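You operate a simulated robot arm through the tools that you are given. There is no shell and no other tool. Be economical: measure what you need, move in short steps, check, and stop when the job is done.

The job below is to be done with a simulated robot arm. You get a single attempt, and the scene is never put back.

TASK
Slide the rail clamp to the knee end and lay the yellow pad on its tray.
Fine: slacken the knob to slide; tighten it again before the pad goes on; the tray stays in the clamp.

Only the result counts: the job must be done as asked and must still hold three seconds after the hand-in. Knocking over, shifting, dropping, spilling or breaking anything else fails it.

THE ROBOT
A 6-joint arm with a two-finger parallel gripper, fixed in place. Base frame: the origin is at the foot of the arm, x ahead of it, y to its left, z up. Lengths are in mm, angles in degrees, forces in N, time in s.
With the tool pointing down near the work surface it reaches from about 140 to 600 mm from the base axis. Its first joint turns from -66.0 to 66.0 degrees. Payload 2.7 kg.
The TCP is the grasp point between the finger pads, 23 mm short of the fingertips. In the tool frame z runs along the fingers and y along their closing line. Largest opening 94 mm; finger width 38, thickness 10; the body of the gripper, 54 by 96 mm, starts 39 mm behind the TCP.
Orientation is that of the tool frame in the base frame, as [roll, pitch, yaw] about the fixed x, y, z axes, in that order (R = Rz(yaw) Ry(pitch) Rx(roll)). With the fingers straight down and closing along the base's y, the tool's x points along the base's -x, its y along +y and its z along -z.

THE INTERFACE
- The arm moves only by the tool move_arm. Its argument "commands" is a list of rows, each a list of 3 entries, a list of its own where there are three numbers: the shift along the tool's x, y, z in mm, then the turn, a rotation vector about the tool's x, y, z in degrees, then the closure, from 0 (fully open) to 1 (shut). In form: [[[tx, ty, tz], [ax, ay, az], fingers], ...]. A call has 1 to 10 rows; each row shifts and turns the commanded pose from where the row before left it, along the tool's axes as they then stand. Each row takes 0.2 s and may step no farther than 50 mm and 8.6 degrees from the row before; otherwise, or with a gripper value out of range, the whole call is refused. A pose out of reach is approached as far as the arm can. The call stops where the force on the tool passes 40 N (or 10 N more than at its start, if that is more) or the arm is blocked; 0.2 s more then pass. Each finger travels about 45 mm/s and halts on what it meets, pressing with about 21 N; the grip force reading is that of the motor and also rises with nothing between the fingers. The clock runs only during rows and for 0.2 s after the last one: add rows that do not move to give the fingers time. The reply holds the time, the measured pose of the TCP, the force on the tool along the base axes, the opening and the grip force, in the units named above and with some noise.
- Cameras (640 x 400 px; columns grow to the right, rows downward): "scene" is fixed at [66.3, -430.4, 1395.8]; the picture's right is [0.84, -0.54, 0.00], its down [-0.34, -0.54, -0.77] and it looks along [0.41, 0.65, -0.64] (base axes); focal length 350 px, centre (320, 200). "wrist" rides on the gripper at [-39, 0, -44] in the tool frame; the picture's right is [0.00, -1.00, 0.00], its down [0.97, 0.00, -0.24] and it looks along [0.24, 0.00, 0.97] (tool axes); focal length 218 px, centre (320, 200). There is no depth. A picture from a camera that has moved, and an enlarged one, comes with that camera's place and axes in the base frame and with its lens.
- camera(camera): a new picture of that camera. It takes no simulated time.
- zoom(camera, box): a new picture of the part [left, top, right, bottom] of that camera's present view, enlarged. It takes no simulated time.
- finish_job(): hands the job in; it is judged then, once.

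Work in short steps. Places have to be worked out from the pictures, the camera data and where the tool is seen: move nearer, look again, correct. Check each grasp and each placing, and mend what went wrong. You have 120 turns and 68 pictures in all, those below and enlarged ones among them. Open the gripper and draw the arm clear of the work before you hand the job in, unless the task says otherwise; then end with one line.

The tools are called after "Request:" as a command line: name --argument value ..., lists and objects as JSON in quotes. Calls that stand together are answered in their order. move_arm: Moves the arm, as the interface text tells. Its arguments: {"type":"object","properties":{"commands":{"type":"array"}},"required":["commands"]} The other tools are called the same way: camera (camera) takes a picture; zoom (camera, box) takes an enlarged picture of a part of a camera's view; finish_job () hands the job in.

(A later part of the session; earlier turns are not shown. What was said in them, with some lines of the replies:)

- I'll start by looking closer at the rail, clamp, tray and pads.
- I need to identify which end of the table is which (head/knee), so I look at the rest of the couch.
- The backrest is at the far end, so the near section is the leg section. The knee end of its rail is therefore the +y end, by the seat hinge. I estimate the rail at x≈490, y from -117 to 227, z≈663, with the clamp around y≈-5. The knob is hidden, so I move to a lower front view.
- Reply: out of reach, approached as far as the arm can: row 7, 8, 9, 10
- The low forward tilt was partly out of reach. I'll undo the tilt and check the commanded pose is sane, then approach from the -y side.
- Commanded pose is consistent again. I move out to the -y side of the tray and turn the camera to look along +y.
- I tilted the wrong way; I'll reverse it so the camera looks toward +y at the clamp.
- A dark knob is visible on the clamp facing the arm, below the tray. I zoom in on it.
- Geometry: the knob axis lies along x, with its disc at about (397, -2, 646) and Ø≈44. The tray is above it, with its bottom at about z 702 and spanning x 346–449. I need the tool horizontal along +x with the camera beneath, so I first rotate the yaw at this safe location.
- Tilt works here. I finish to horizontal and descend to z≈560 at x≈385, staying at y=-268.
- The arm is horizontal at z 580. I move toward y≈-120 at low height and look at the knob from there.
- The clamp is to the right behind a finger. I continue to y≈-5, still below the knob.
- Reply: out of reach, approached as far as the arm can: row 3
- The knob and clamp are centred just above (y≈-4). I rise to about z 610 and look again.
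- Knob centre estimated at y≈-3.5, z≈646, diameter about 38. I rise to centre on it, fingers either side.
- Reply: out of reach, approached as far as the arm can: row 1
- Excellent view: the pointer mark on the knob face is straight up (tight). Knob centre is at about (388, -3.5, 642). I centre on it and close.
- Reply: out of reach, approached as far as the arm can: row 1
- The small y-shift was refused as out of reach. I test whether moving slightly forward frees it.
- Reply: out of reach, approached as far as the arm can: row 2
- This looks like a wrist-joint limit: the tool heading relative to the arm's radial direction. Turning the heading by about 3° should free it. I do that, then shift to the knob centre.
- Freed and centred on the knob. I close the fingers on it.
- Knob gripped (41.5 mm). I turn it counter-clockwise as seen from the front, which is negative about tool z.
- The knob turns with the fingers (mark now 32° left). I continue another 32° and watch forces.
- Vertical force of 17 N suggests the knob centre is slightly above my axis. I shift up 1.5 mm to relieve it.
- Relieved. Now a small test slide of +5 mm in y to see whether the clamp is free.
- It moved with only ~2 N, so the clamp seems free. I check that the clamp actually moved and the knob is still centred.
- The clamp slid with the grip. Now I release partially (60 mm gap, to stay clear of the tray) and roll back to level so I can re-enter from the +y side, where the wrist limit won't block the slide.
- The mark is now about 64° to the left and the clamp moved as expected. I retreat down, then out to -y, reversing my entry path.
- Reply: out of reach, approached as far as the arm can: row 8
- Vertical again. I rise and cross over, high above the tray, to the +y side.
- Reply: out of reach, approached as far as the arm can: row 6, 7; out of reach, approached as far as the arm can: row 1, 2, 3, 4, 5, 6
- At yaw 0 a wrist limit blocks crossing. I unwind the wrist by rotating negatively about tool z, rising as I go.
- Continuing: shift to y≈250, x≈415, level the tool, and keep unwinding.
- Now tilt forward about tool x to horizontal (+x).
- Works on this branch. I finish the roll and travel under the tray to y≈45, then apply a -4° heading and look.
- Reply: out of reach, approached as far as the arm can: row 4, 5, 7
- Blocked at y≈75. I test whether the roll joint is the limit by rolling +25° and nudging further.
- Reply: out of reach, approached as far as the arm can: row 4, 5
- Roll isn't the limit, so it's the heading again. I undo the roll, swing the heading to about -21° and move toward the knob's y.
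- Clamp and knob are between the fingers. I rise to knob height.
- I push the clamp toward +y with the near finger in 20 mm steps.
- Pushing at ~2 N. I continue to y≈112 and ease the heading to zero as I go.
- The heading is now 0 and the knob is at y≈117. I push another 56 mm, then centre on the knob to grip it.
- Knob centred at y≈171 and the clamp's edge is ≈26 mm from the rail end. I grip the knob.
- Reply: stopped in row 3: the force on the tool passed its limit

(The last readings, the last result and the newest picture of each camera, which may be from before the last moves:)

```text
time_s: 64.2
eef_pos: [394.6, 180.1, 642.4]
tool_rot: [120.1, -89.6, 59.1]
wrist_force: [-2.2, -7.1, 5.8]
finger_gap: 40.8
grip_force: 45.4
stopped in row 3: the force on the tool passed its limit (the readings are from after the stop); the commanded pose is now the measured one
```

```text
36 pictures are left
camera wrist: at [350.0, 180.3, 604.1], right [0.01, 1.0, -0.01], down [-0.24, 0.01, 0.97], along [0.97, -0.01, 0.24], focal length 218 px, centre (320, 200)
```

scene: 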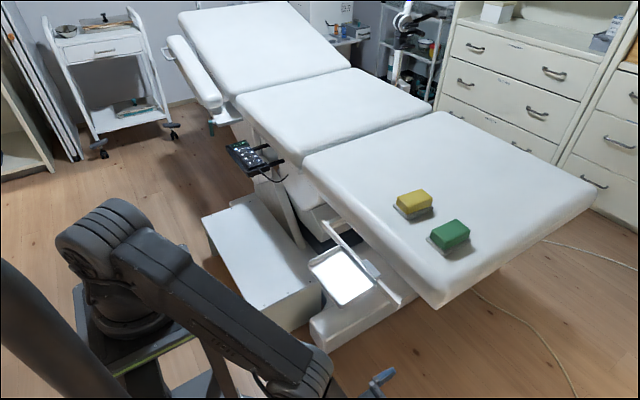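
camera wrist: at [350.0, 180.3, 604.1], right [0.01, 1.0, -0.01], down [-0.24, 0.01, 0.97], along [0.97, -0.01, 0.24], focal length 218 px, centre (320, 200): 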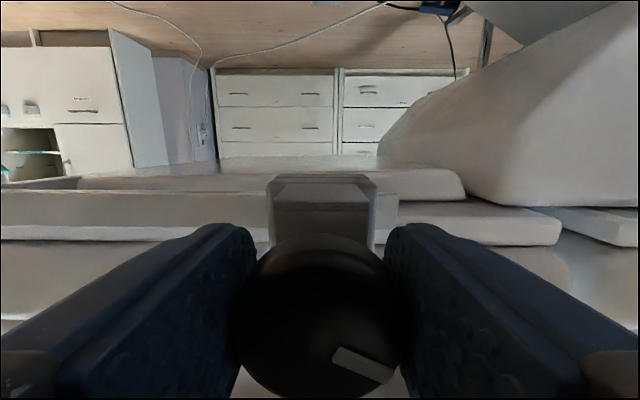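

The clamp hit its end stop at y≈180, the knee end. Now I tighten: clockwise from the front, positive about tool z.

Request:
move_arm --commands '[[[0, 0, 0], [0, 0, 8], 1], [[0, 0, 0], [0, 0, 8], 1], [[0, 0, 0], [0, 0, 8], 1], [[0, 0, 0], [0, 0, 8], 1]]'

Request:
camera --camera "wrist"

```text
time_s: 65.2
eef_pos: [395.7, 181.7, 641.8]
tool_rot: [-90.2, -58.1, -90.4]
wrist_force: [-4.5, 1.0, 12.8]
finger_gap: 41.0
grip_force: 44.9
```

```text
35 pictures are left
camera wrist: at [350.3, 202.6, 610.3], right [0.01, 0.85, 0.53], down [-0.24, -0.51, 0.82], along [0.97, -0.14, 0.2], focal length 218 px, centre (320, 200)
```

wrist: 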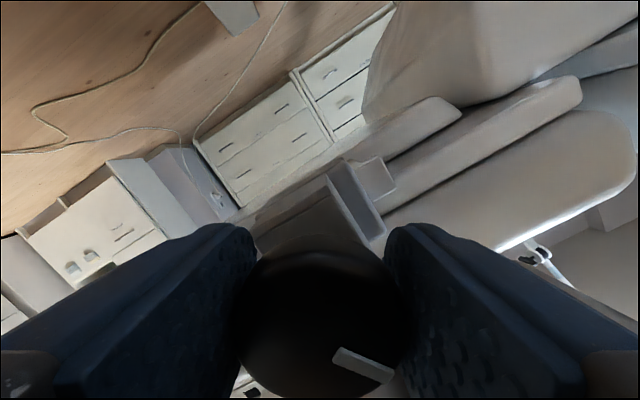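

The knob follows. I continue 32° more with a 1.5 mm upward correction.

Request:
move_arm --commands '[[[1.2, -0.8, 0], [0, 0, 8], 1], [[0, 0, 0], [0, 0, 8], 1], [[0, 0, 0], [0, 0, 8], 1], [[0, 0, 0], [0, 0, 8], 1]]'

Request:
camera --camera "wrist"

```text
time_s: 66.2
eef_pos: [394.0, 182.3, 643.7]
tool_rot: [-90.3, -26.2, -90.3]
wrist_force: [-2.2, 19.3, 2.4]
finger_gap: 41.2
grip_force: 44.9
```

```text
34 pictures are left
camera wrist: at [350.4, 217.5, 627.7], right [0.01, 0.44, 0.9], down [-0.25, -0.87, 0.43], along [0.97, -0.22, 0.1], focal length 218 px, centre (320, 200)
```

wrist: 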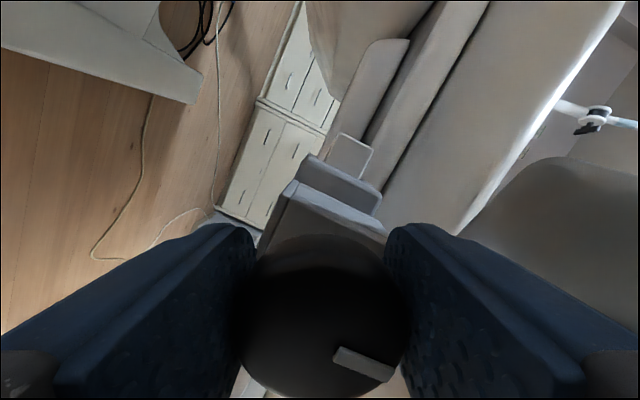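

The mark should be back at its original tight position. I add a few degrees to make sure it is firmly tight.

Request:
move_arm --commands '[[[0, 0, 0], [0, 0, 6], 1], [[0, 0, 0], [0, 0, 6], 1], [[0, 0, 0], [0, 0, 0], 1]]'

Request:
camera --camera "wrist"

```text
time_s: 67.0
eef_pos: [394.6, 181.6, 644.8]
tool_rot: [-89.9, -14.2, -90.7]
wrist_force: [-10.9, 14.0, 22.4]
finger_gap: 41.5
grip_force: 45.0
```

```text
33 pictures are left
camera wrist: at [351.1, 219.3, 635.9], right [0.0, 0.24, 0.97], down [-0.25, -0.94, 0.24], along [0.97, -0.24, 0.06], focal length 218 px, centre (320, 200)
```

wrist: 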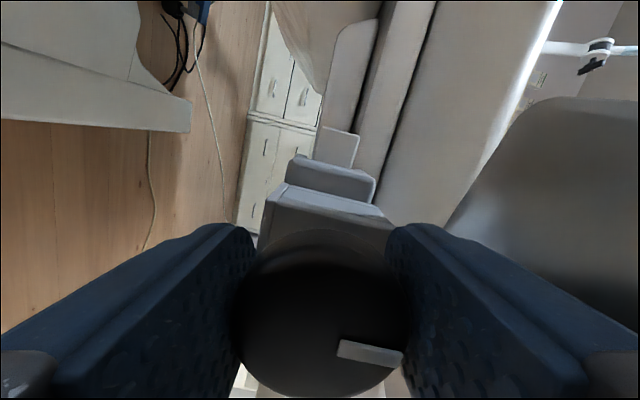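

The fingers slipped slightly against the knob, so it's at its hard stop and tight. I release to 60 mm, roll back to level and drop below.

Request:
move_arm --commands '[[[0, 0, 0], [0, 0, 0], 0.36], [[0, 0, 0], [0, 0, 0], 0.36], [[0, 0, 0], [0, 0, -8.5], 0.36], [[0, 0, 0], [0, 0, -8.5], 0.36], [[0, 0, 0], [0, 0, -8.5], 0.36], [[0, 0, 0], [0, 0, -8.5], 0.36], [[0, 0, 0], [0, 0, -8.5], 0.36], [[0, 0, 0], [0, 0, -8.5], 0.36], [[0, 0, 0], [0, 0, -8.5], 0.36], [[0, 0, 0], [0, 0, -8.5], 0.36]]'

Request:
camera --camera "wrist"

```text
time_s: 69.2
eef_pos: [395.2, 180.1, 642.4]
tool_rot: [-91.8, -82.5, -89.0]
wrist_force: [-0.3, -0.4, -0.2]
finger_gap: 60.4
grip_force: 0.1
```

```text
32 pictures are left
camera wrist: at [349.9, 185.9, 605.7], right [0.01, 0.99, 0.13], down [-0.24, -0.12, 0.96], along [0.97, -0.04, 0.23], focal length 218 px, centre (320, 200)
```

wrist: 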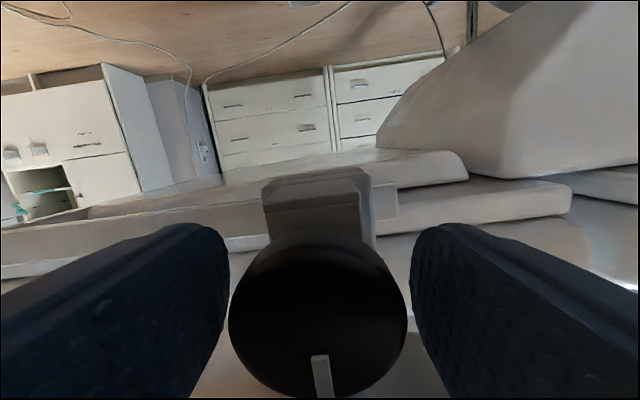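

The mark points up again, tight. I retreat downward and out to +y, past the tray.

Request:
move_arm --commands '[[[0, 0, 0], [0, 0, -7.5], 0.36], [[-45, 0, 0], [0, 0, 0], 0.36], [[-45, 0, 0], [0, 0, 0], 0.36], [[0, -45, 0], [0, 0, 0], 0.36], [[0, -45, 0], [0, 0, 0], 0.36], [[0, -45, 0], [0, 0, 0], 0.36], [[0, -35, 0], [0, 0, 0], 0.36]]'

Request:
camera --camera "scene"

```text
time_s: 70.8
eef_pos: [391.0, 342.3, 576.6]
tool_rot: [-148.0, -89.7, -32.8]
wrist_force: [0.0, -0.1, 0.0]
finger_gap: 60.3
grip_force: 0.0
out of reach, approached as far as the arm can: row 5, 6, 7
```

```text
31 pictures are left
```

scene: 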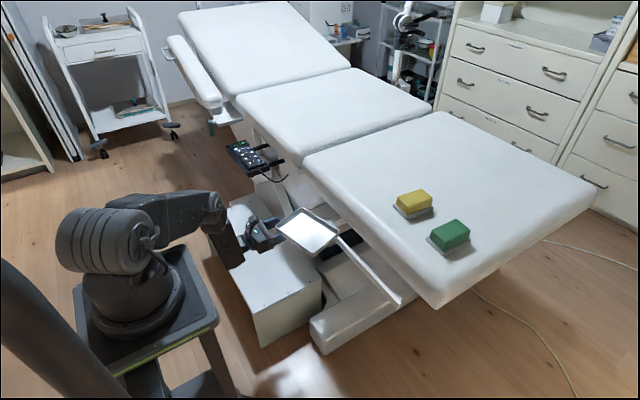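

Now rise to z≈850 here, clear of the tray, then roll and untilt.

Request:
move_arm --commands '[[[40, 0, 4], [0, 0, 0], 0.36], [[40, 0, 4], [0, 0, 0], 0.36], [[40, 0, 4], [0, 0, 0], 0.36], [[40, 0, 4], [0, 0, 0], 0.36], [[40, 0, 4], [0, 0, 0], 0.36], [[40, 0, 4], [0, 0, 0], 0.36], [[40, 0, 4], [0, 0, 0], 0.36]]'

Request:
move_arm --commands '[[[0, 0, 0], [0, 0, 8.5], 0.36], [[0, 0, 0], [0, 0, 8.5], 0.36], [[0, 0, 0], [0, 0, 8.5], 0.36], [[0, 0, 0], [0, 0, 8.5], 0.36], [[0, 0, 0], [0, 0, 8.5], 0.36], [[0, 0, 0], [0, 0, 8.5], 0.36], [[0, 0, 0], [0, 0, 8.5], 0.36], [[0, 0, 0], [0, 0, 8.5], 0.36], [[0, 0, 0], [0, 0, 8.5], 0.36], [[0, 0, 0], [0, 0, 8.5], 0.36]]'

Request:
move_arm --commands '[[[0, 0, 0], [-8.5, 0, 0], 0.36], [[0, 0, 0], [-8.5, 0, 0], 0.36], [[0, 0, 0], [-8.5, 0, 0], 0.36], [[0, 0, 0], [-8.5, 0, 0], 0.36], [[0, 0, 0], [-8.5, 0, 0], 0.36], [[0, 0, 0], [-8.5, 0, 0], 0.36], [[0, 0, 0], [-8.5, 0, 0], 0.36], [[0, 0, 0], [-8.5, 0, 0], 0.36], [[0, 0, 0], [-8.5, 0, 0], 0.36], [[0, 0, 0], [-8.5, 0, 0], 0.36]]'

```text
time_s: 72.4
eef_pos: [420.5, 342.0, 856.8]
tool_rot: [-153.1, -89.7, -27.6]
wrist_force: [-0.4, 0.3, 0.0]
finger_gap: 59.9
grip_force: 0.0
```

```text
time_s: 74.6
eef_pos: [419.8, 342.5, 858.2]
tool_rot: [-90.3, -4.6, -90.7]
wrist_force: [0.7, 0.4, 0.0]
finger_gap: 60.1
grip_force: 0.2
```

```text
time_s: 76.8
eef_pos: [421.7, 342.9, 857.6]
tool_rot: [-175.3, -4.8, -90.6]
wrist_force: [0.0, -0.1, -0.1]
finger_gap: 60.3
grip_force: 0.0
```

Level out, unwind the wrist to yaw 180, and rise.

Request:
move_arm --commands '[[[0, 0, -30], [-4.7, 0, 0], 0], [[0, 0, -30], [0, -4.8, 0], 0], [[0, 0, 0], [0, 0, 8.5], 0], [[0, 0, 0], [0, 0, 8.5], 0], [[0, 0, 0], [0, 0, 8.5], 0], [[0, 0, 0], [0, 0, 8.5], 0], [[0, 0, 0], [0, 0, 8.5], 0], [[0, 0, 0], [0, 0, 8.5], 0], [[0, 0, 0], [0, 0, 8.5], 0], [[0, 0, 0], [0, 0, 8.5], 0]]'

Request:
move_arm --commands '[[[0, 0, 0], [0, 0, 8.5], 0], [[0, 0, 0], [0, 0, 8.5], 0], [[0, 0, 0], [0, 0, 5], 0], [[-10, -45, 0], [0, 0, 0], 0], [[-10, -45, 0], [0, 0, 0], 0], [[-10, -45, 0], [0, 0, 0], 0], [[-10, -45, 0], [0, 0, 0], 0], [[-10, -45, 0], [0, 0, 0], 0], [[-10, -45, 0], [0, 0, 0], 0], [[-10, -35, 0], [0, 0, 0], 0]]'

Request:
camera --camera "wrist"

```text
time_s: 79.0
eef_pos: [418.3, 347.2, 917.5]
tool_rot: [-179.9, 0.1, -158.8]
wrist_force: [-0.1, -0.5, 1.0]
finger_gap: 93.8
grip_force: 0.1
```

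```text
time_s: 81.2
eef_pos: [485.7, 41.1, 917.7]
tool_rot: [-180.0, 0.1, 179.4]
wrist_force: [-0.3, -0.1, -0.2]
finger_gap: 94.3
grip_force: 0.0
```

```text
30 pictures are left
camera wrist: at [523.5, 40.9, 962.0], right [-0.01, -1.0, 0.0], down [-0.97, 0.01, 0.24], along [-0.24, 0.0, -0.97], focal length 218 px, centre (320, 200)
```

wrist: 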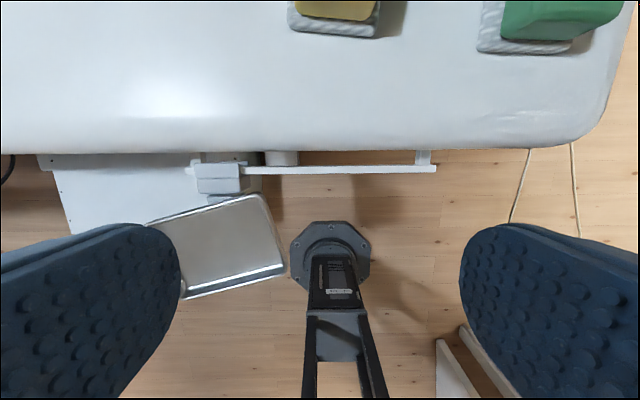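

The tray looks skewed now. I look closely to understand what happened.

Request:
zoom --camera "wrist" --box '[130, 130, 330, 310]'

Request:
zoom --camera "scene" --box '[240, 170, 420, 310]'

```text
2.22 times, centred on (230, 220) of wrist
camera zoom: at [523.5, 40.9, 962.0], right [-0.01, -1.0, 0.0], down [-0.97, 0.01, 0.24], along [-0.24, 0.0, -0.97], focal length 485 px, centre (520, 156)
```

zoom: 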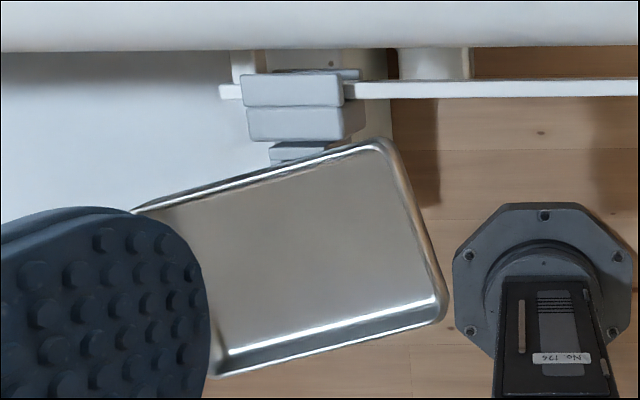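

```text
2.86 times, centred on (330, 240) of scene
camera zoom: at [66.3, -430.4, 1395.8], right [0.84, -0.54, 0.0], down [-0.34, -0.54, -0.77], along [0.41, 0.65, -0.64], focal length 1001 px, centre (291, 86)
```

zoom: 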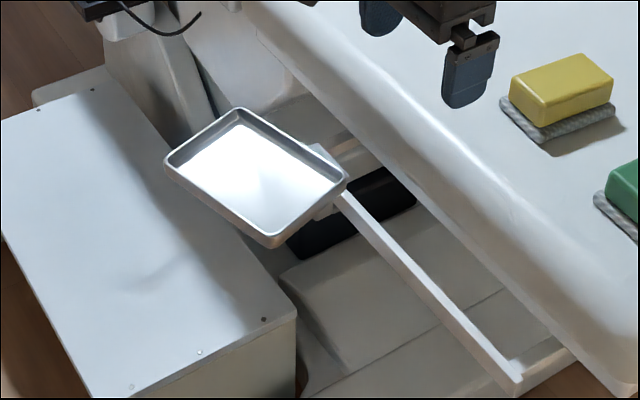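

The tray has swivelled about its post, by about 15°. I take a lower oblique view to check that it is still seated.

Request:
move_arm --commands '[[[15, -20, 30], [-8.5, 0, 0], 0], [[15, -15, 30], [-8.5, 0, 0], 0], [[15, -10, 30], [-8.5, 0, 0], 0], [[15, 0, 30], [-8.5, 0, 0], 0], [[0, 0, 0], [-8.5, 0, 0], 0]]'

Request:
camera --camera "wrist"

```text
time_s: 82.4
eef_pos: [423.4, 24.8, 796.5]
tool_rot: [137.5, 0.0, 179.3]
wrist_force: [0.6, 0.8, -0.4]
finger_gap: 93.8
grip_force: 0.2
```

```text
27 pictures are left
camera wrist: at [461.9, -6.3, 830.0], right [-0.01, -0.74, -0.68], down [-0.97, -0.15, 0.17], along [-0.23, 0.66, -0.71], focal length 218 px, centre (320, 200)
```

wrist: 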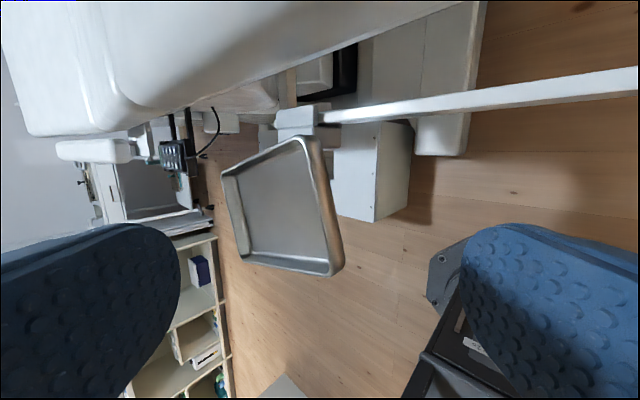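

Request:
zoom --camera "wrist" --box '[200, 80, 400, 290]'

```text
1.90 times, centred on (300, 185) of wrist
camera zoom: at [461.9, -6.3, 830.0], right [-0.01, -0.74, -0.68], down [-0.97, -0.15, 0.17], along [-0.23, 0.66, -0.71], focal length 416 px, centre (358, 229)
```

zoom: 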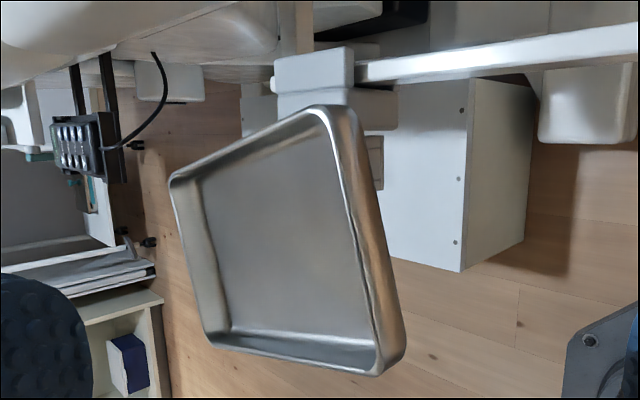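

The tray is still level and seated, just swivelled about 15° on its post at x≈459. I'll straighten it gently with closed fingers on its -y side near the front. First, go upright.

Request:
move_arm --commands '[[[0, 0, 0], [8.5, 0, 0], 1], [[0, 0, 0], [8.5, 0, 0], 1], [[0, 0, 0], [8.5, 0, 0], 1], [[0, 0, 0], [8.5, 0, 0], 1], [[0, 0, 0], [8.5, 0, 0], 1], [[20, 10, 0], [0, 0, 0], 1], [[18, 12, 0], [0, 0, 0], 1], [[0, 0, 0], [0, 0, 0], 1]]'

Request:
camera --camera "wrist"

```text
time_s: 84.2
eef_pos: [386.3, 45.4, 795.5]
tool_rot: [180.0, 0.2, 179.3]
wrist_force: [-0.9, 0.0, -0.3]
finger_gap: 0.0
grip_force: 21.1
```

```text
25 pictures are left
camera wrist: at [424.3, 45.2, 840.8], right [-0.01, -1.0, 0.0], down [-0.97, 0.01, 0.24], along [-0.24, 0.0, -0.97], focal length 218 px, centre (320, 200)
```

wrist: 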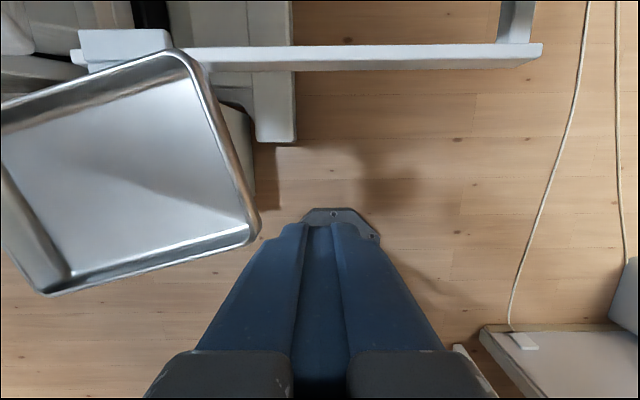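

The corner is confirmed at (376, 82). I lower beside the rim (tips ≈ z 709) and push +y in small steps.

Request:
move_arm --commands '[[[0, 0, 31], [0, 0, 0], 1], [[0, 0, 31], [0, 0, 0], 1], [[0, 15, 0], [0, 0, 0], 1], [[0, 8, 0], [0, 0, 0], 1], [[0, 5, 0], [0, 0, 0], 1], [[0, 4, 0], [0, 0, 0], 1], [[0, 4, 0], [0, 0, 0], 1]]'

Request:
camera --camera "wrist"

```text
time_s: 85.8
eef_pos: [386.8, 82.3, 733.0]
tool_rot: [-180.0, 0.1, 179.3]
wrist_force: [-0.4, -0.3, -1.2]
finger_gap: 0.3
grip_force: 21.0
```

```text
24 pictures are left
camera wrist: at [425.2, 82.0, 778.9], right [-0.01, -1.0, 0.0], down [-0.97, 0.01, 0.24], along [-0.24, 0.0, -0.97], focal length 218 px, centre (320, 200)
```

wrist: 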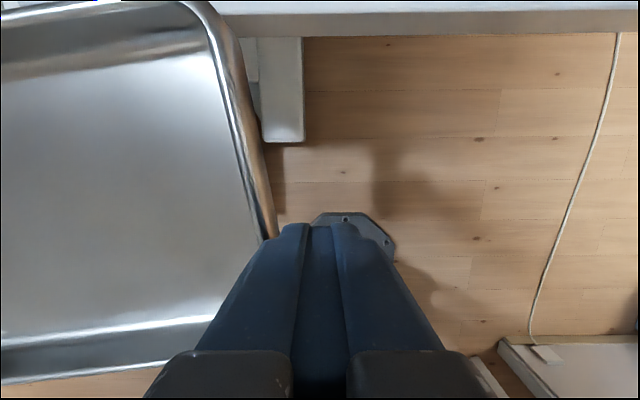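

The tray swings freely with almost no force. I push 10 mm more.

Request:
move_arm --commands '[[[0, 4, 0], [0, 0, 0], 1], [[0, 3, 0], [0, 0, 0], 1], [[0, 3, 0], [0, 0, 0], 1], [[0, 0, 0], [0, 0, 0], 1]]'

Request:
camera --camera "wrist"

```text
time_s: 86.8
eef_pos: [386.8, 92.1, 733.6]
tool_rot: [-180.0, 0.1, 179.4]
wrist_force: [0.4, -0.5, -0.3]
finger_gap: 0.2
grip_force: 20.7
```

```text
23 pictures are left
camera wrist: at [425.2, 91.6, 779.6], right [-0.01, -1.0, 0.0], down [-0.97, 0.01, 0.24], along [-0.24, 0.0, -0.97], focal length 218 px, centre (320, 200)
```

wrist: 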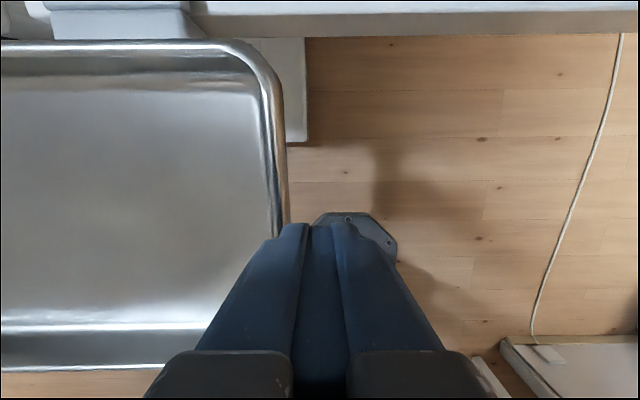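

The tray is parallel to the rail again. I back off, rise, and go look at the pads from above.

Request:
move_arm --commands '[[[0, -12, 0], [0, 0, 0], 1], [[0, 0, -45], [0, 0, 0], 0], [[0, 0, -45], [0, 0, 0], 0], [[0, 0, -45], [0, 0, 0], 0], [[0, 0, -45], [0, 0, 0], 0], [[-45, -12, 0], [0, 0, 0], 0], [[-45, -12, 0], [0, 0, 0], 0], [[-45, -12, 0], [0, 0, 0], 0], [[-45, -12, 0], [0, 0, 0], 0]]'

Request:
camera --camera "wrist"

```text
time_s: 88.8
eef_pos: [568.0, 30.2, 917.5]
tool_rot: [-179.9, 0.0, 179.3]
wrist_force: [0.6, -0.1, 0.7]
finger_gap: 93.9
grip_force: 0.1
```

```text
22 pictures are left
camera wrist: at [605.9, 29.2, 962.6], right [-0.01, -1.0, 0.0], down [-0.97, 0.01, 0.24], along [-0.24, 0.0, -0.97], focal length 218 px, centre (320, 200)
```

wrist: 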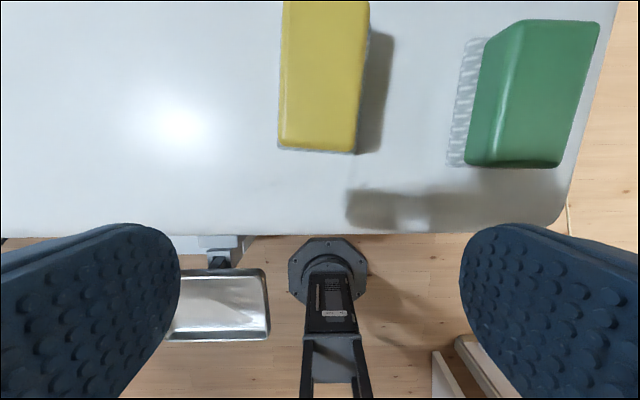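

Yellow pad: top at about z 823, spanning x 603–681 and y 5–54, so it can be gripped along y. I test how far out the arm reaches with a vertical tool.

Request:
move_arm --commands '[[[-20, 0, 10], [0, 0, 0], 0], [[-20, 0, 10], [0, 0, 0], 0], [[-20, 0, 10], [0, 0, 0], 0], [[-10, 0, 5], [0, 0, 0], 0]]'

Request:
camera --camera "wrist"

```text
time_s: 89.8
eef_pos: [636.5, 30.0, 879.4]
tool_rot: [-179.9, 0.0, 179.3]
wrist_force: [0.3, -0.8, 0.8]
finger_gap: 94.0
grip_force: 0.0
```

```text
21 pictures are left
camera wrist: at [674.1, 28.7, 925.3], right [-0.01, -1.0, 0.0], down [-0.97, 0.01, 0.24], along [-0.24, 0.0, -0.97], focal length 218 px, centre (320, 200)
```

wrist: 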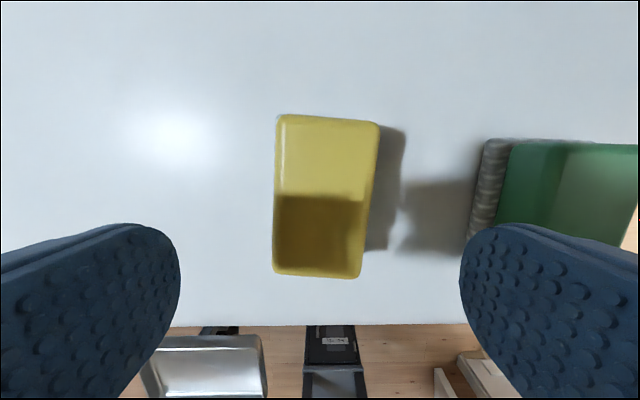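

Reach is fine. I zoom in on the pads to see what the grey part beneath is.

Request:
zoom --camera "scene" --box '[380, 175, 490, 265]'

Request:
zoom --camera "wrist" --box '[240, 90, 520, 300]'

```text
4.44 times, centred on (435, 220) of scene
camera zoom: at [66.2, -430.4, 1395.8], right [0.84, -0.54, 0.0], down [-0.34, -0.54, -0.77], along [0.41, 0.65, -0.64], focal length 1557 px, centre (-191, 111)
```

zoom: 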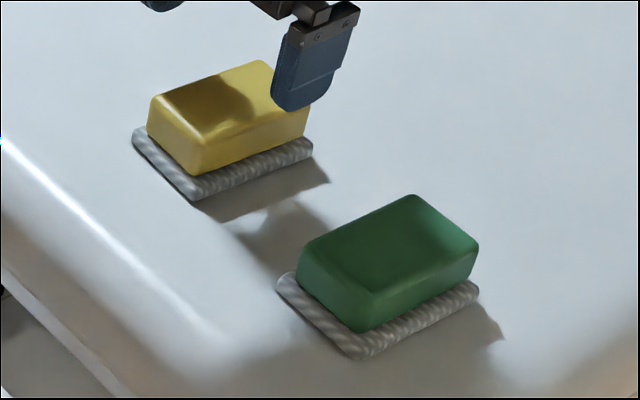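

```text
1.90 times, centred on (380, 195) of wrist
camera zoom: at [674.1, 28.7, 925.3], right [-0.01, -1.0, 0.0], down [-0.97, 0.01, 0.24], along [-0.24, 0.0, -0.97], focal length 416 px, centre (206, 210)
```

zoom: 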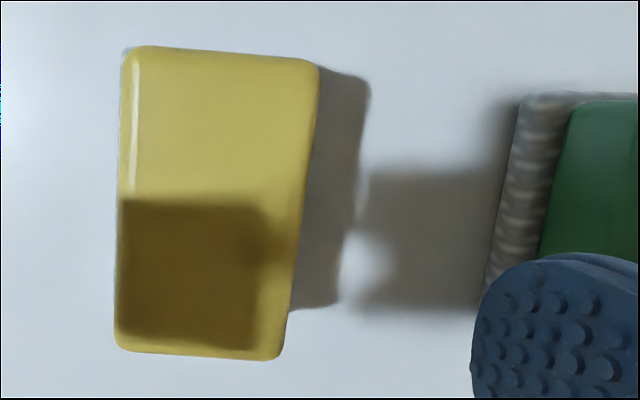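

The block is ~46 wide in y on a slightly wider grey base, yawed about -4°. I align and descend over it, keeping the fingertips above the base (TCP z≈820).

Request:
move_arm --commands '[[[-8, -2, 0], [0, 0, 3.6], 0], [[0, 0, 25], [0, 0, 0], 0], [[0, 0, 22], [0, 0, 0], 0], [[0, 0, 12], [0, 0, 0], 0], [[0, 0, 0], [0, 0, 0], 0]]'

Request:
zoom --camera "scene" --box '[380, 165, 490, 255]'

Request:
camera --camera "wrist"

```text
time_s: 91.0
eef_pos: [640.8, 27.8, 821.3]
tool_rot: [-180.0, 0.0, 175.7]
wrist_force: [-1.0, 0.1, -0.3]
finger_gap: 94.0
grip_force: 0.0
out of reach, approached as far as the arm can: row 3
```

```text
4.44 times, centred on (435, 210) of scene
camera zoom: at [66.3, -430.4, 1395.8], right [0.84, -0.54, 0.0], down [-0.34, -0.54, -0.77], along [0.41, 0.65, -0.64], focal length 1557 px, centre (-191, 156)
```

zoom: 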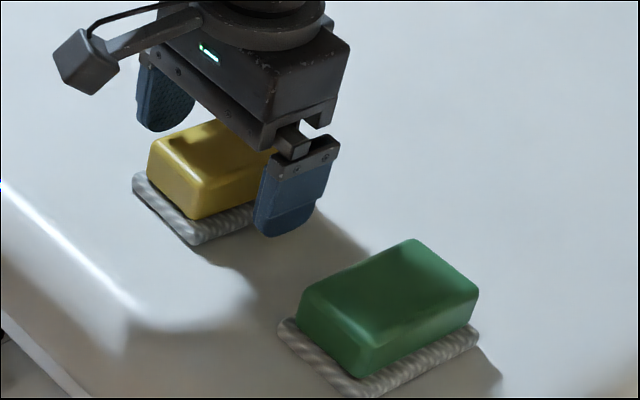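

```text
17 pictures are left
camera wrist: at [678.1, 24.3, 866.7], right [-0.07, -1.0, 0.0], down [-0.97, 0.07, 0.24], along [-0.24, 0.02, -0.97], focal length 218 px, centre (320, 200)
```

wrist: 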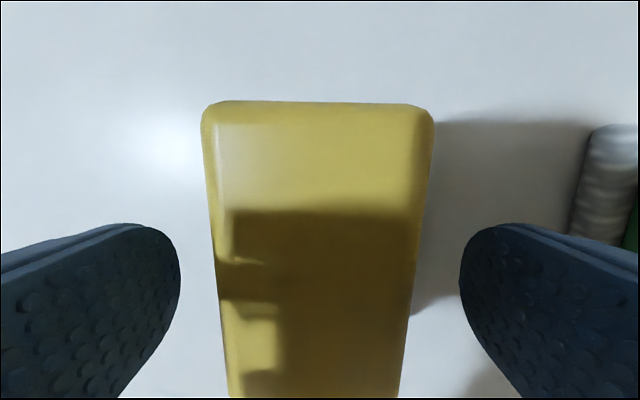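

Straddled and aligned. I close the fingers on the pad.

Request:
move_arm --commands '[[[0, 0, 0], [0, 0, 0], 1], [[0, 0, 0], [0, 0, 0], 1], [[0, 0, 0], [0, 0, 0], 1], [[0, 0, 0], [0, 0, 0], 1], [[0, 0, 0], [0, 0, 0], 1]]'

Request:
move_arm --commands '[[[0, 0, -15], [0, 0, 0], 1], [[0, 0, -25], [0, 0, 0], 1], [[0, 0, -30], [0, 0, 0], 1]]'

Request:
zoom --camera "scene" --box '[360, 115, 500, 255]'

```text
time_s: 92.2
eef_pos: [641.0, 27.4, 822.1]
tool_rot: [-179.9, 0.2, 175.7]
wrist_force: [-0.4, 0.4, -0.2]
finger_gap: 49.4
grip_force: 20.8
```

```text
time_s: 93.0
eef_pos: [643.0, 26.2, 891.7]
tool_rot: [-179.9, 0.0, 175.8]
wrist_force: [0.3, -0.8, 0.5]
finger_gap: 49.2
grip_force: 21.0
```

```text
2.86 times, centred on (430, 185) of scene
camera zoom: at [66.3, -430.4, 1395.8], right [0.84, -0.54, 0.0], down [-0.34, -0.54, -0.77], along [0.41, 0.65, -0.64], focal length 1001 px, centre (6, 243)
```

zoom: 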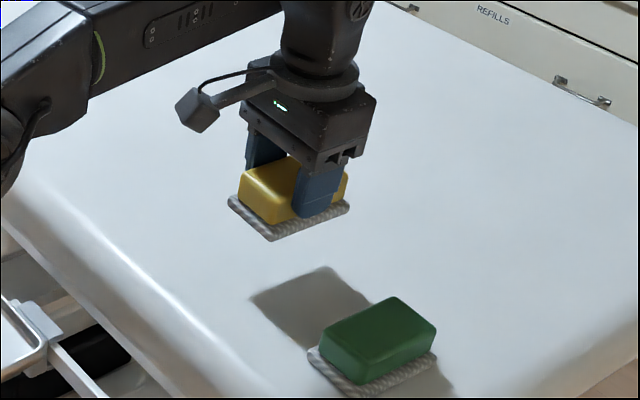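

The pad lifted cleanly, with its grey backing as one piece. I carry it over to the tray, centred near (397, 176).

Request:
move_arm --commands '[[[0, 0, -20], [0, 0, 0], 1], [[36.6, 19, 0], [0, 0, 0], 1], [[36.6, 19, 0], [0, 0, 0], 1], [[36.6, 19, 0], [0, 0, 0], 1], [[36.6, 19, 0], [0, 0, 0], 1], [[36.6, 19, 0], [0, 0, 0], 1], [[36.6, 19, 0], [0, 0, 0], 1], [[36.6, 19, 0], [0, 0, 0], 1]]'

Request:
move_arm --commands '[[[0, 0, 0], [0, 0, 8.5], 1], [[0, 0, 0], [0, 0, 8.5], 1], [[0, 0, 0], [0, 0, 8.5], 1], [[0, 0, 0], [0, 0, 8.5], 1], [[0, 0, 0], [0, 0, 8.5], 1], [[0, 0, 0], [0, 0, 8.5], 1], [[0, 0, 0], [0, 0, 8.5], 1], [[0, 0, 0], [0, 0, 8.5], 1], [[0, 0, 0], [0, 0, 8.5], 1], [[0, 0, 0], [0, 0, 8.5], 1]]'

Request:
camera --camera "wrist"

Request:
zoom --camera "scene" --box '[230, 130, 430, 280]'

```text
time_s: 94.8
eef_pos: [394.5, 178.3, 909.8]
tool_rot: [180.0, 0.1, 175.7]
wrist_force: [0.0, 0.0, 0.6]
finger_gap: 49.3
grip_force: 20.9
out of reach, approached as far as the arm can: row 2
```

```text
time_s: 97.0
eef_pos: [395.1, 178.3, 910.5]
tool_rot: [179.8, 0.1, 90.6]
wrist_force: [-0.4, -0.8, -0.2]
finger_gap: 49.6
grip_force: 20.5
```

```text
15 pictures are left
camera wrist: at [394.6, 139.1, 955.7], right [-1.0, -0.01, 0.0], down [-0.01, 0.97, 0.24], along [0.0, 0.24, -0.97], focal length 218 px, centre (320, 200)
```

wrist: 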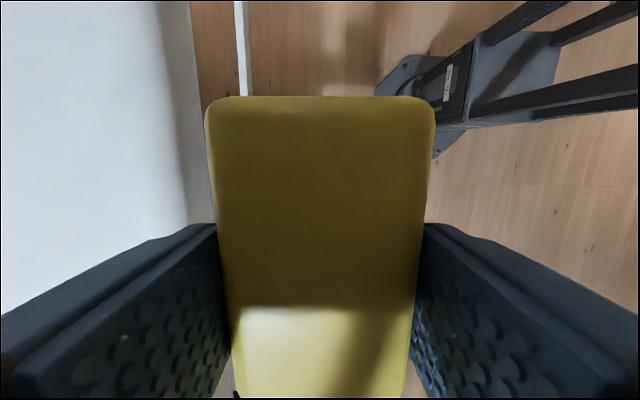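

```text
2.67 times, centred on (330, 205) of scene
camera zoom: at [66.3, -430.4, 1395.8], right [0.84, -0.54, 0.0], down [-0.34, -0.54, -0.77], along [0.41, 0.65, -0.64], focal length 934 px, centre (293, 187)
```

zoom: 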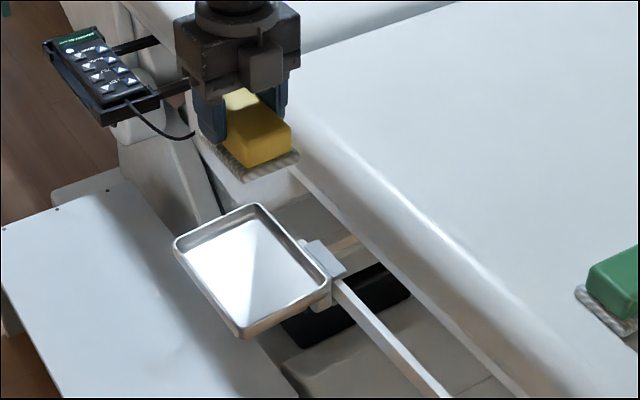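

The tray centre computes to (395, 172) and the pad is centred over it, 6 mm offset included. I descend to just above the rim.

Request:
move_arm --commands '[[[0, 0, 40], [0, 0, 0], 1], [[0, 0, 40], [0, 0, 0], 1], [[0, 0, 35], [0, 0, 0], 1], [[0, 0, 20], [0, 0, 0], 1], [[0, 0, 0], [0, 0, 0], 1]]'

Request:
zoom --camera "scene" --box '[240, 170, 380, 270]'

Request:
camera --camera "wrist"

```text
time_s: 98.2
eef_pos: [394.2, 178.1, 775.6]
tool_rot: [179.9, 0.0, 90.9]
wrist_force: [0.1, 0.3, -0.6]
finger_gap: 49.4
grip_force: 21.3
```

```text
4.00 times, centred on (310, 220) of scene
camera zoom: at [66.3, -430.4, 1395.8], right [0.84, -0.54, 0.0], down [-0.34, -0.54, -0.77], along [0.41, 0.65, -0.64], focal length 1401 px, centre (360, 120)
```

zoom: 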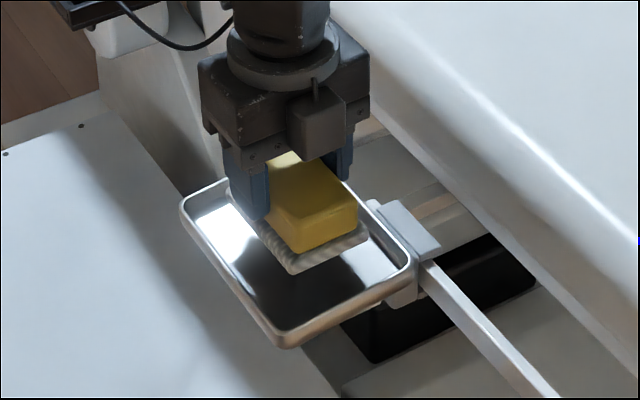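

```text
12 pictures are left
camera wrist: at [394.6, 138.9, 821.3], right [-1.0, -0.01, 0.0], down [-0.01, 0.97, 0.24], along [0.0, 0.24, -0.97], focal length 218 px, centre (320, 200)
```

wrist: 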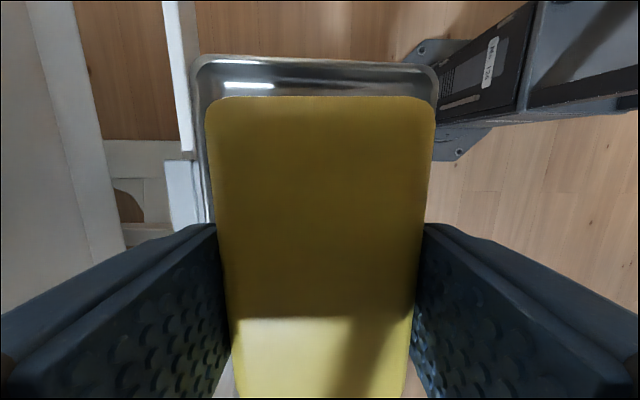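

Well centred. I lower in steps, watching for contact.

Request:
move_arm --commands '[[[0, 0, 8], [0, 0, 0], 1], [[0, 0, 8], [0, 0, 0], 1], [[0, 0, 6], [0, 0, 0], 1], [[0, 0, 4], [0, 0, 0], 1], [[0, 0, 0], [0, 0, 0], 1]]'

Request:
zoom --camera "scene" --box '[240, 170, 380, 270]'

```text
time_s: 99.4
eef_pos: [395.9, 179.4, 749.4]
tool_rot: [180.0, 0.0, 90.8]
wrist_force: [0.1, -0.6, -0.5]
finger_gap: 49.5
grip_force: 20.5
```

```text
4.00 times, centred on (310, 220) of scene
camera zoom: at [66.3, -430.4, 1395.8], right [0.84, -0.54, 0.0], down [-0.34, -0.54, -0.77], along [0.41, 0.65, -0.64], focal length 1401 px, centre (360, 120)
```

zoom: 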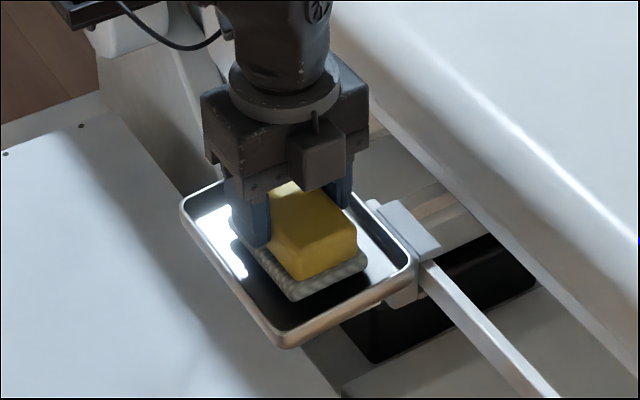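

Not in contact yet; about 10 mm remain. I step down 3 mm at a time.

Request:
move_arm --commands '[[[0, 0, 3], [0, 0, 0], 1], [[0, 0, 3], [0, 0, 0], 1], [[0, 0, 0], [0, 0, 0], 1]]'

Request:
move_arm --commands '[[[0, 0, 2], [0, 0, 0], 1], [[0, 0, 0], [0, 0, 0], 1]]'

```text
time_s: 100.2
eef_pos: [395.7, 179.9, 744.9]
tool_rot: [179.9, 0.0, 90.8]
wrist_force: [-3.0, 0.8, 11.3]
finger_gap: 49.7
grip_force: 20.3
```

```text
time_s: 100.8
eef_pos: [394.4, 179.2, 743.5]
tool_rot: [179.7, 0.1, 90.8]
wrist_force: [-1.6, 1.1, 16.4]
finger_gap: 50.2
grip_force: 20.8
```

Contact made. I ease up 1.5 mm, open slightly (60 mm), then rise.

Request:
move_arm --commands '[[[0, 0, -1.5], [0, 0, 0], 1], [[0, 0, 0], [0, 0, 0], 0.36], [[0, 0, 0], [0, 0, 0], 0.36], [[0, 0, 0], [0, 0, 0], 0.36]]'

Request:
move_arm --commands '[[[0, 0, -10], [0, 0, 0], 0.36], [[0, 0, -20], [0, 0, 0], 0.36], [[0, 0, -40], [0, 0, 0], 0.36], [[0, 0, -45], [0, 0, 0], 0.36], [[0, 0, -45], [0, 0, 0], 0], [[0, 0, -45], [0, 0, 0], 0]]'

Request:
camera --camera "wrist"

Request:
zoom --camera "scene" --box '[230, 150, 430, 290]'

```text
time_s: 101.8
eef_pos: [394.5, 179.1, 743.6]
tool_rot: [179.9, -0.1, 90.7]
wrist_force: [1.3, 0.8, -0.6]
finger_gap: 60.2
grip_force: 0.0
```

```text
time_s: 103.2
eef_pos: [395.7, 179.2, 950.3]
tool_rot: [180.0, 0.0, 90.8]
wrist_force: [-0.4, 0.2, -0.4]
finger_gap: 94.3
grip_force: 0.1
```

```text
10 pictures are left
camera wrist: at [394.8, 139.5, 994.4], right [-1.0, -0.01, 0.0], down [-0.01, 0.97, 0.24], along [0.0, 0.24, -0.97], focal length 218 px, centre (320, 200)
```

wrist: 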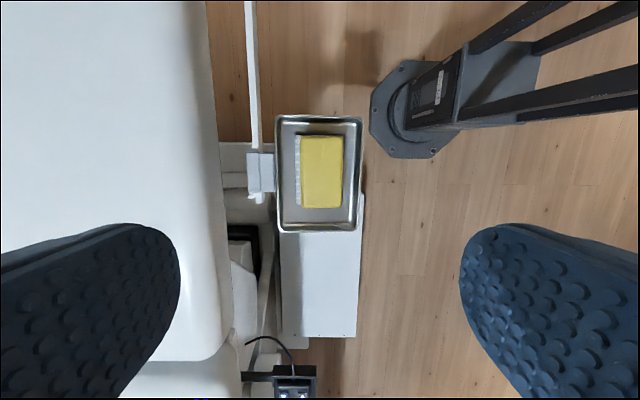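

```text
2.86 times, centred on (330, 220) of scene
camera zoom: at [66.2, -430.4, 1395.8], right [0.84, -0.54, 0.0], down [-0.34, -0.54, -0.77], along [0.41, 0.65, -0.64], focal length 1001 px, centre (291, 143)
```

zoom: 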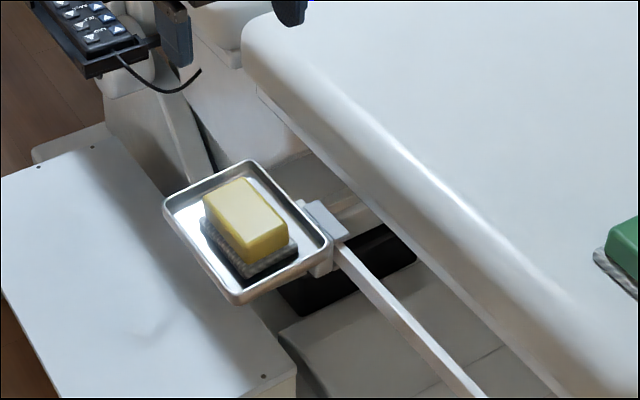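

The pad lies flat inside the level tray. The clamp is at the knee end with its knob tight, and the gripper is open and well clear above. I hand it in.

Request:
finish_job

```text
The job is handed in.
```

I slid the clamp to its stop at the knee end of the rail, tightened the knob again, and laid the yellow pad flat on the tray, which is still in the clamp; the tray had swivelled about 15° on its post along the way, so I straightened it before placing the pad.
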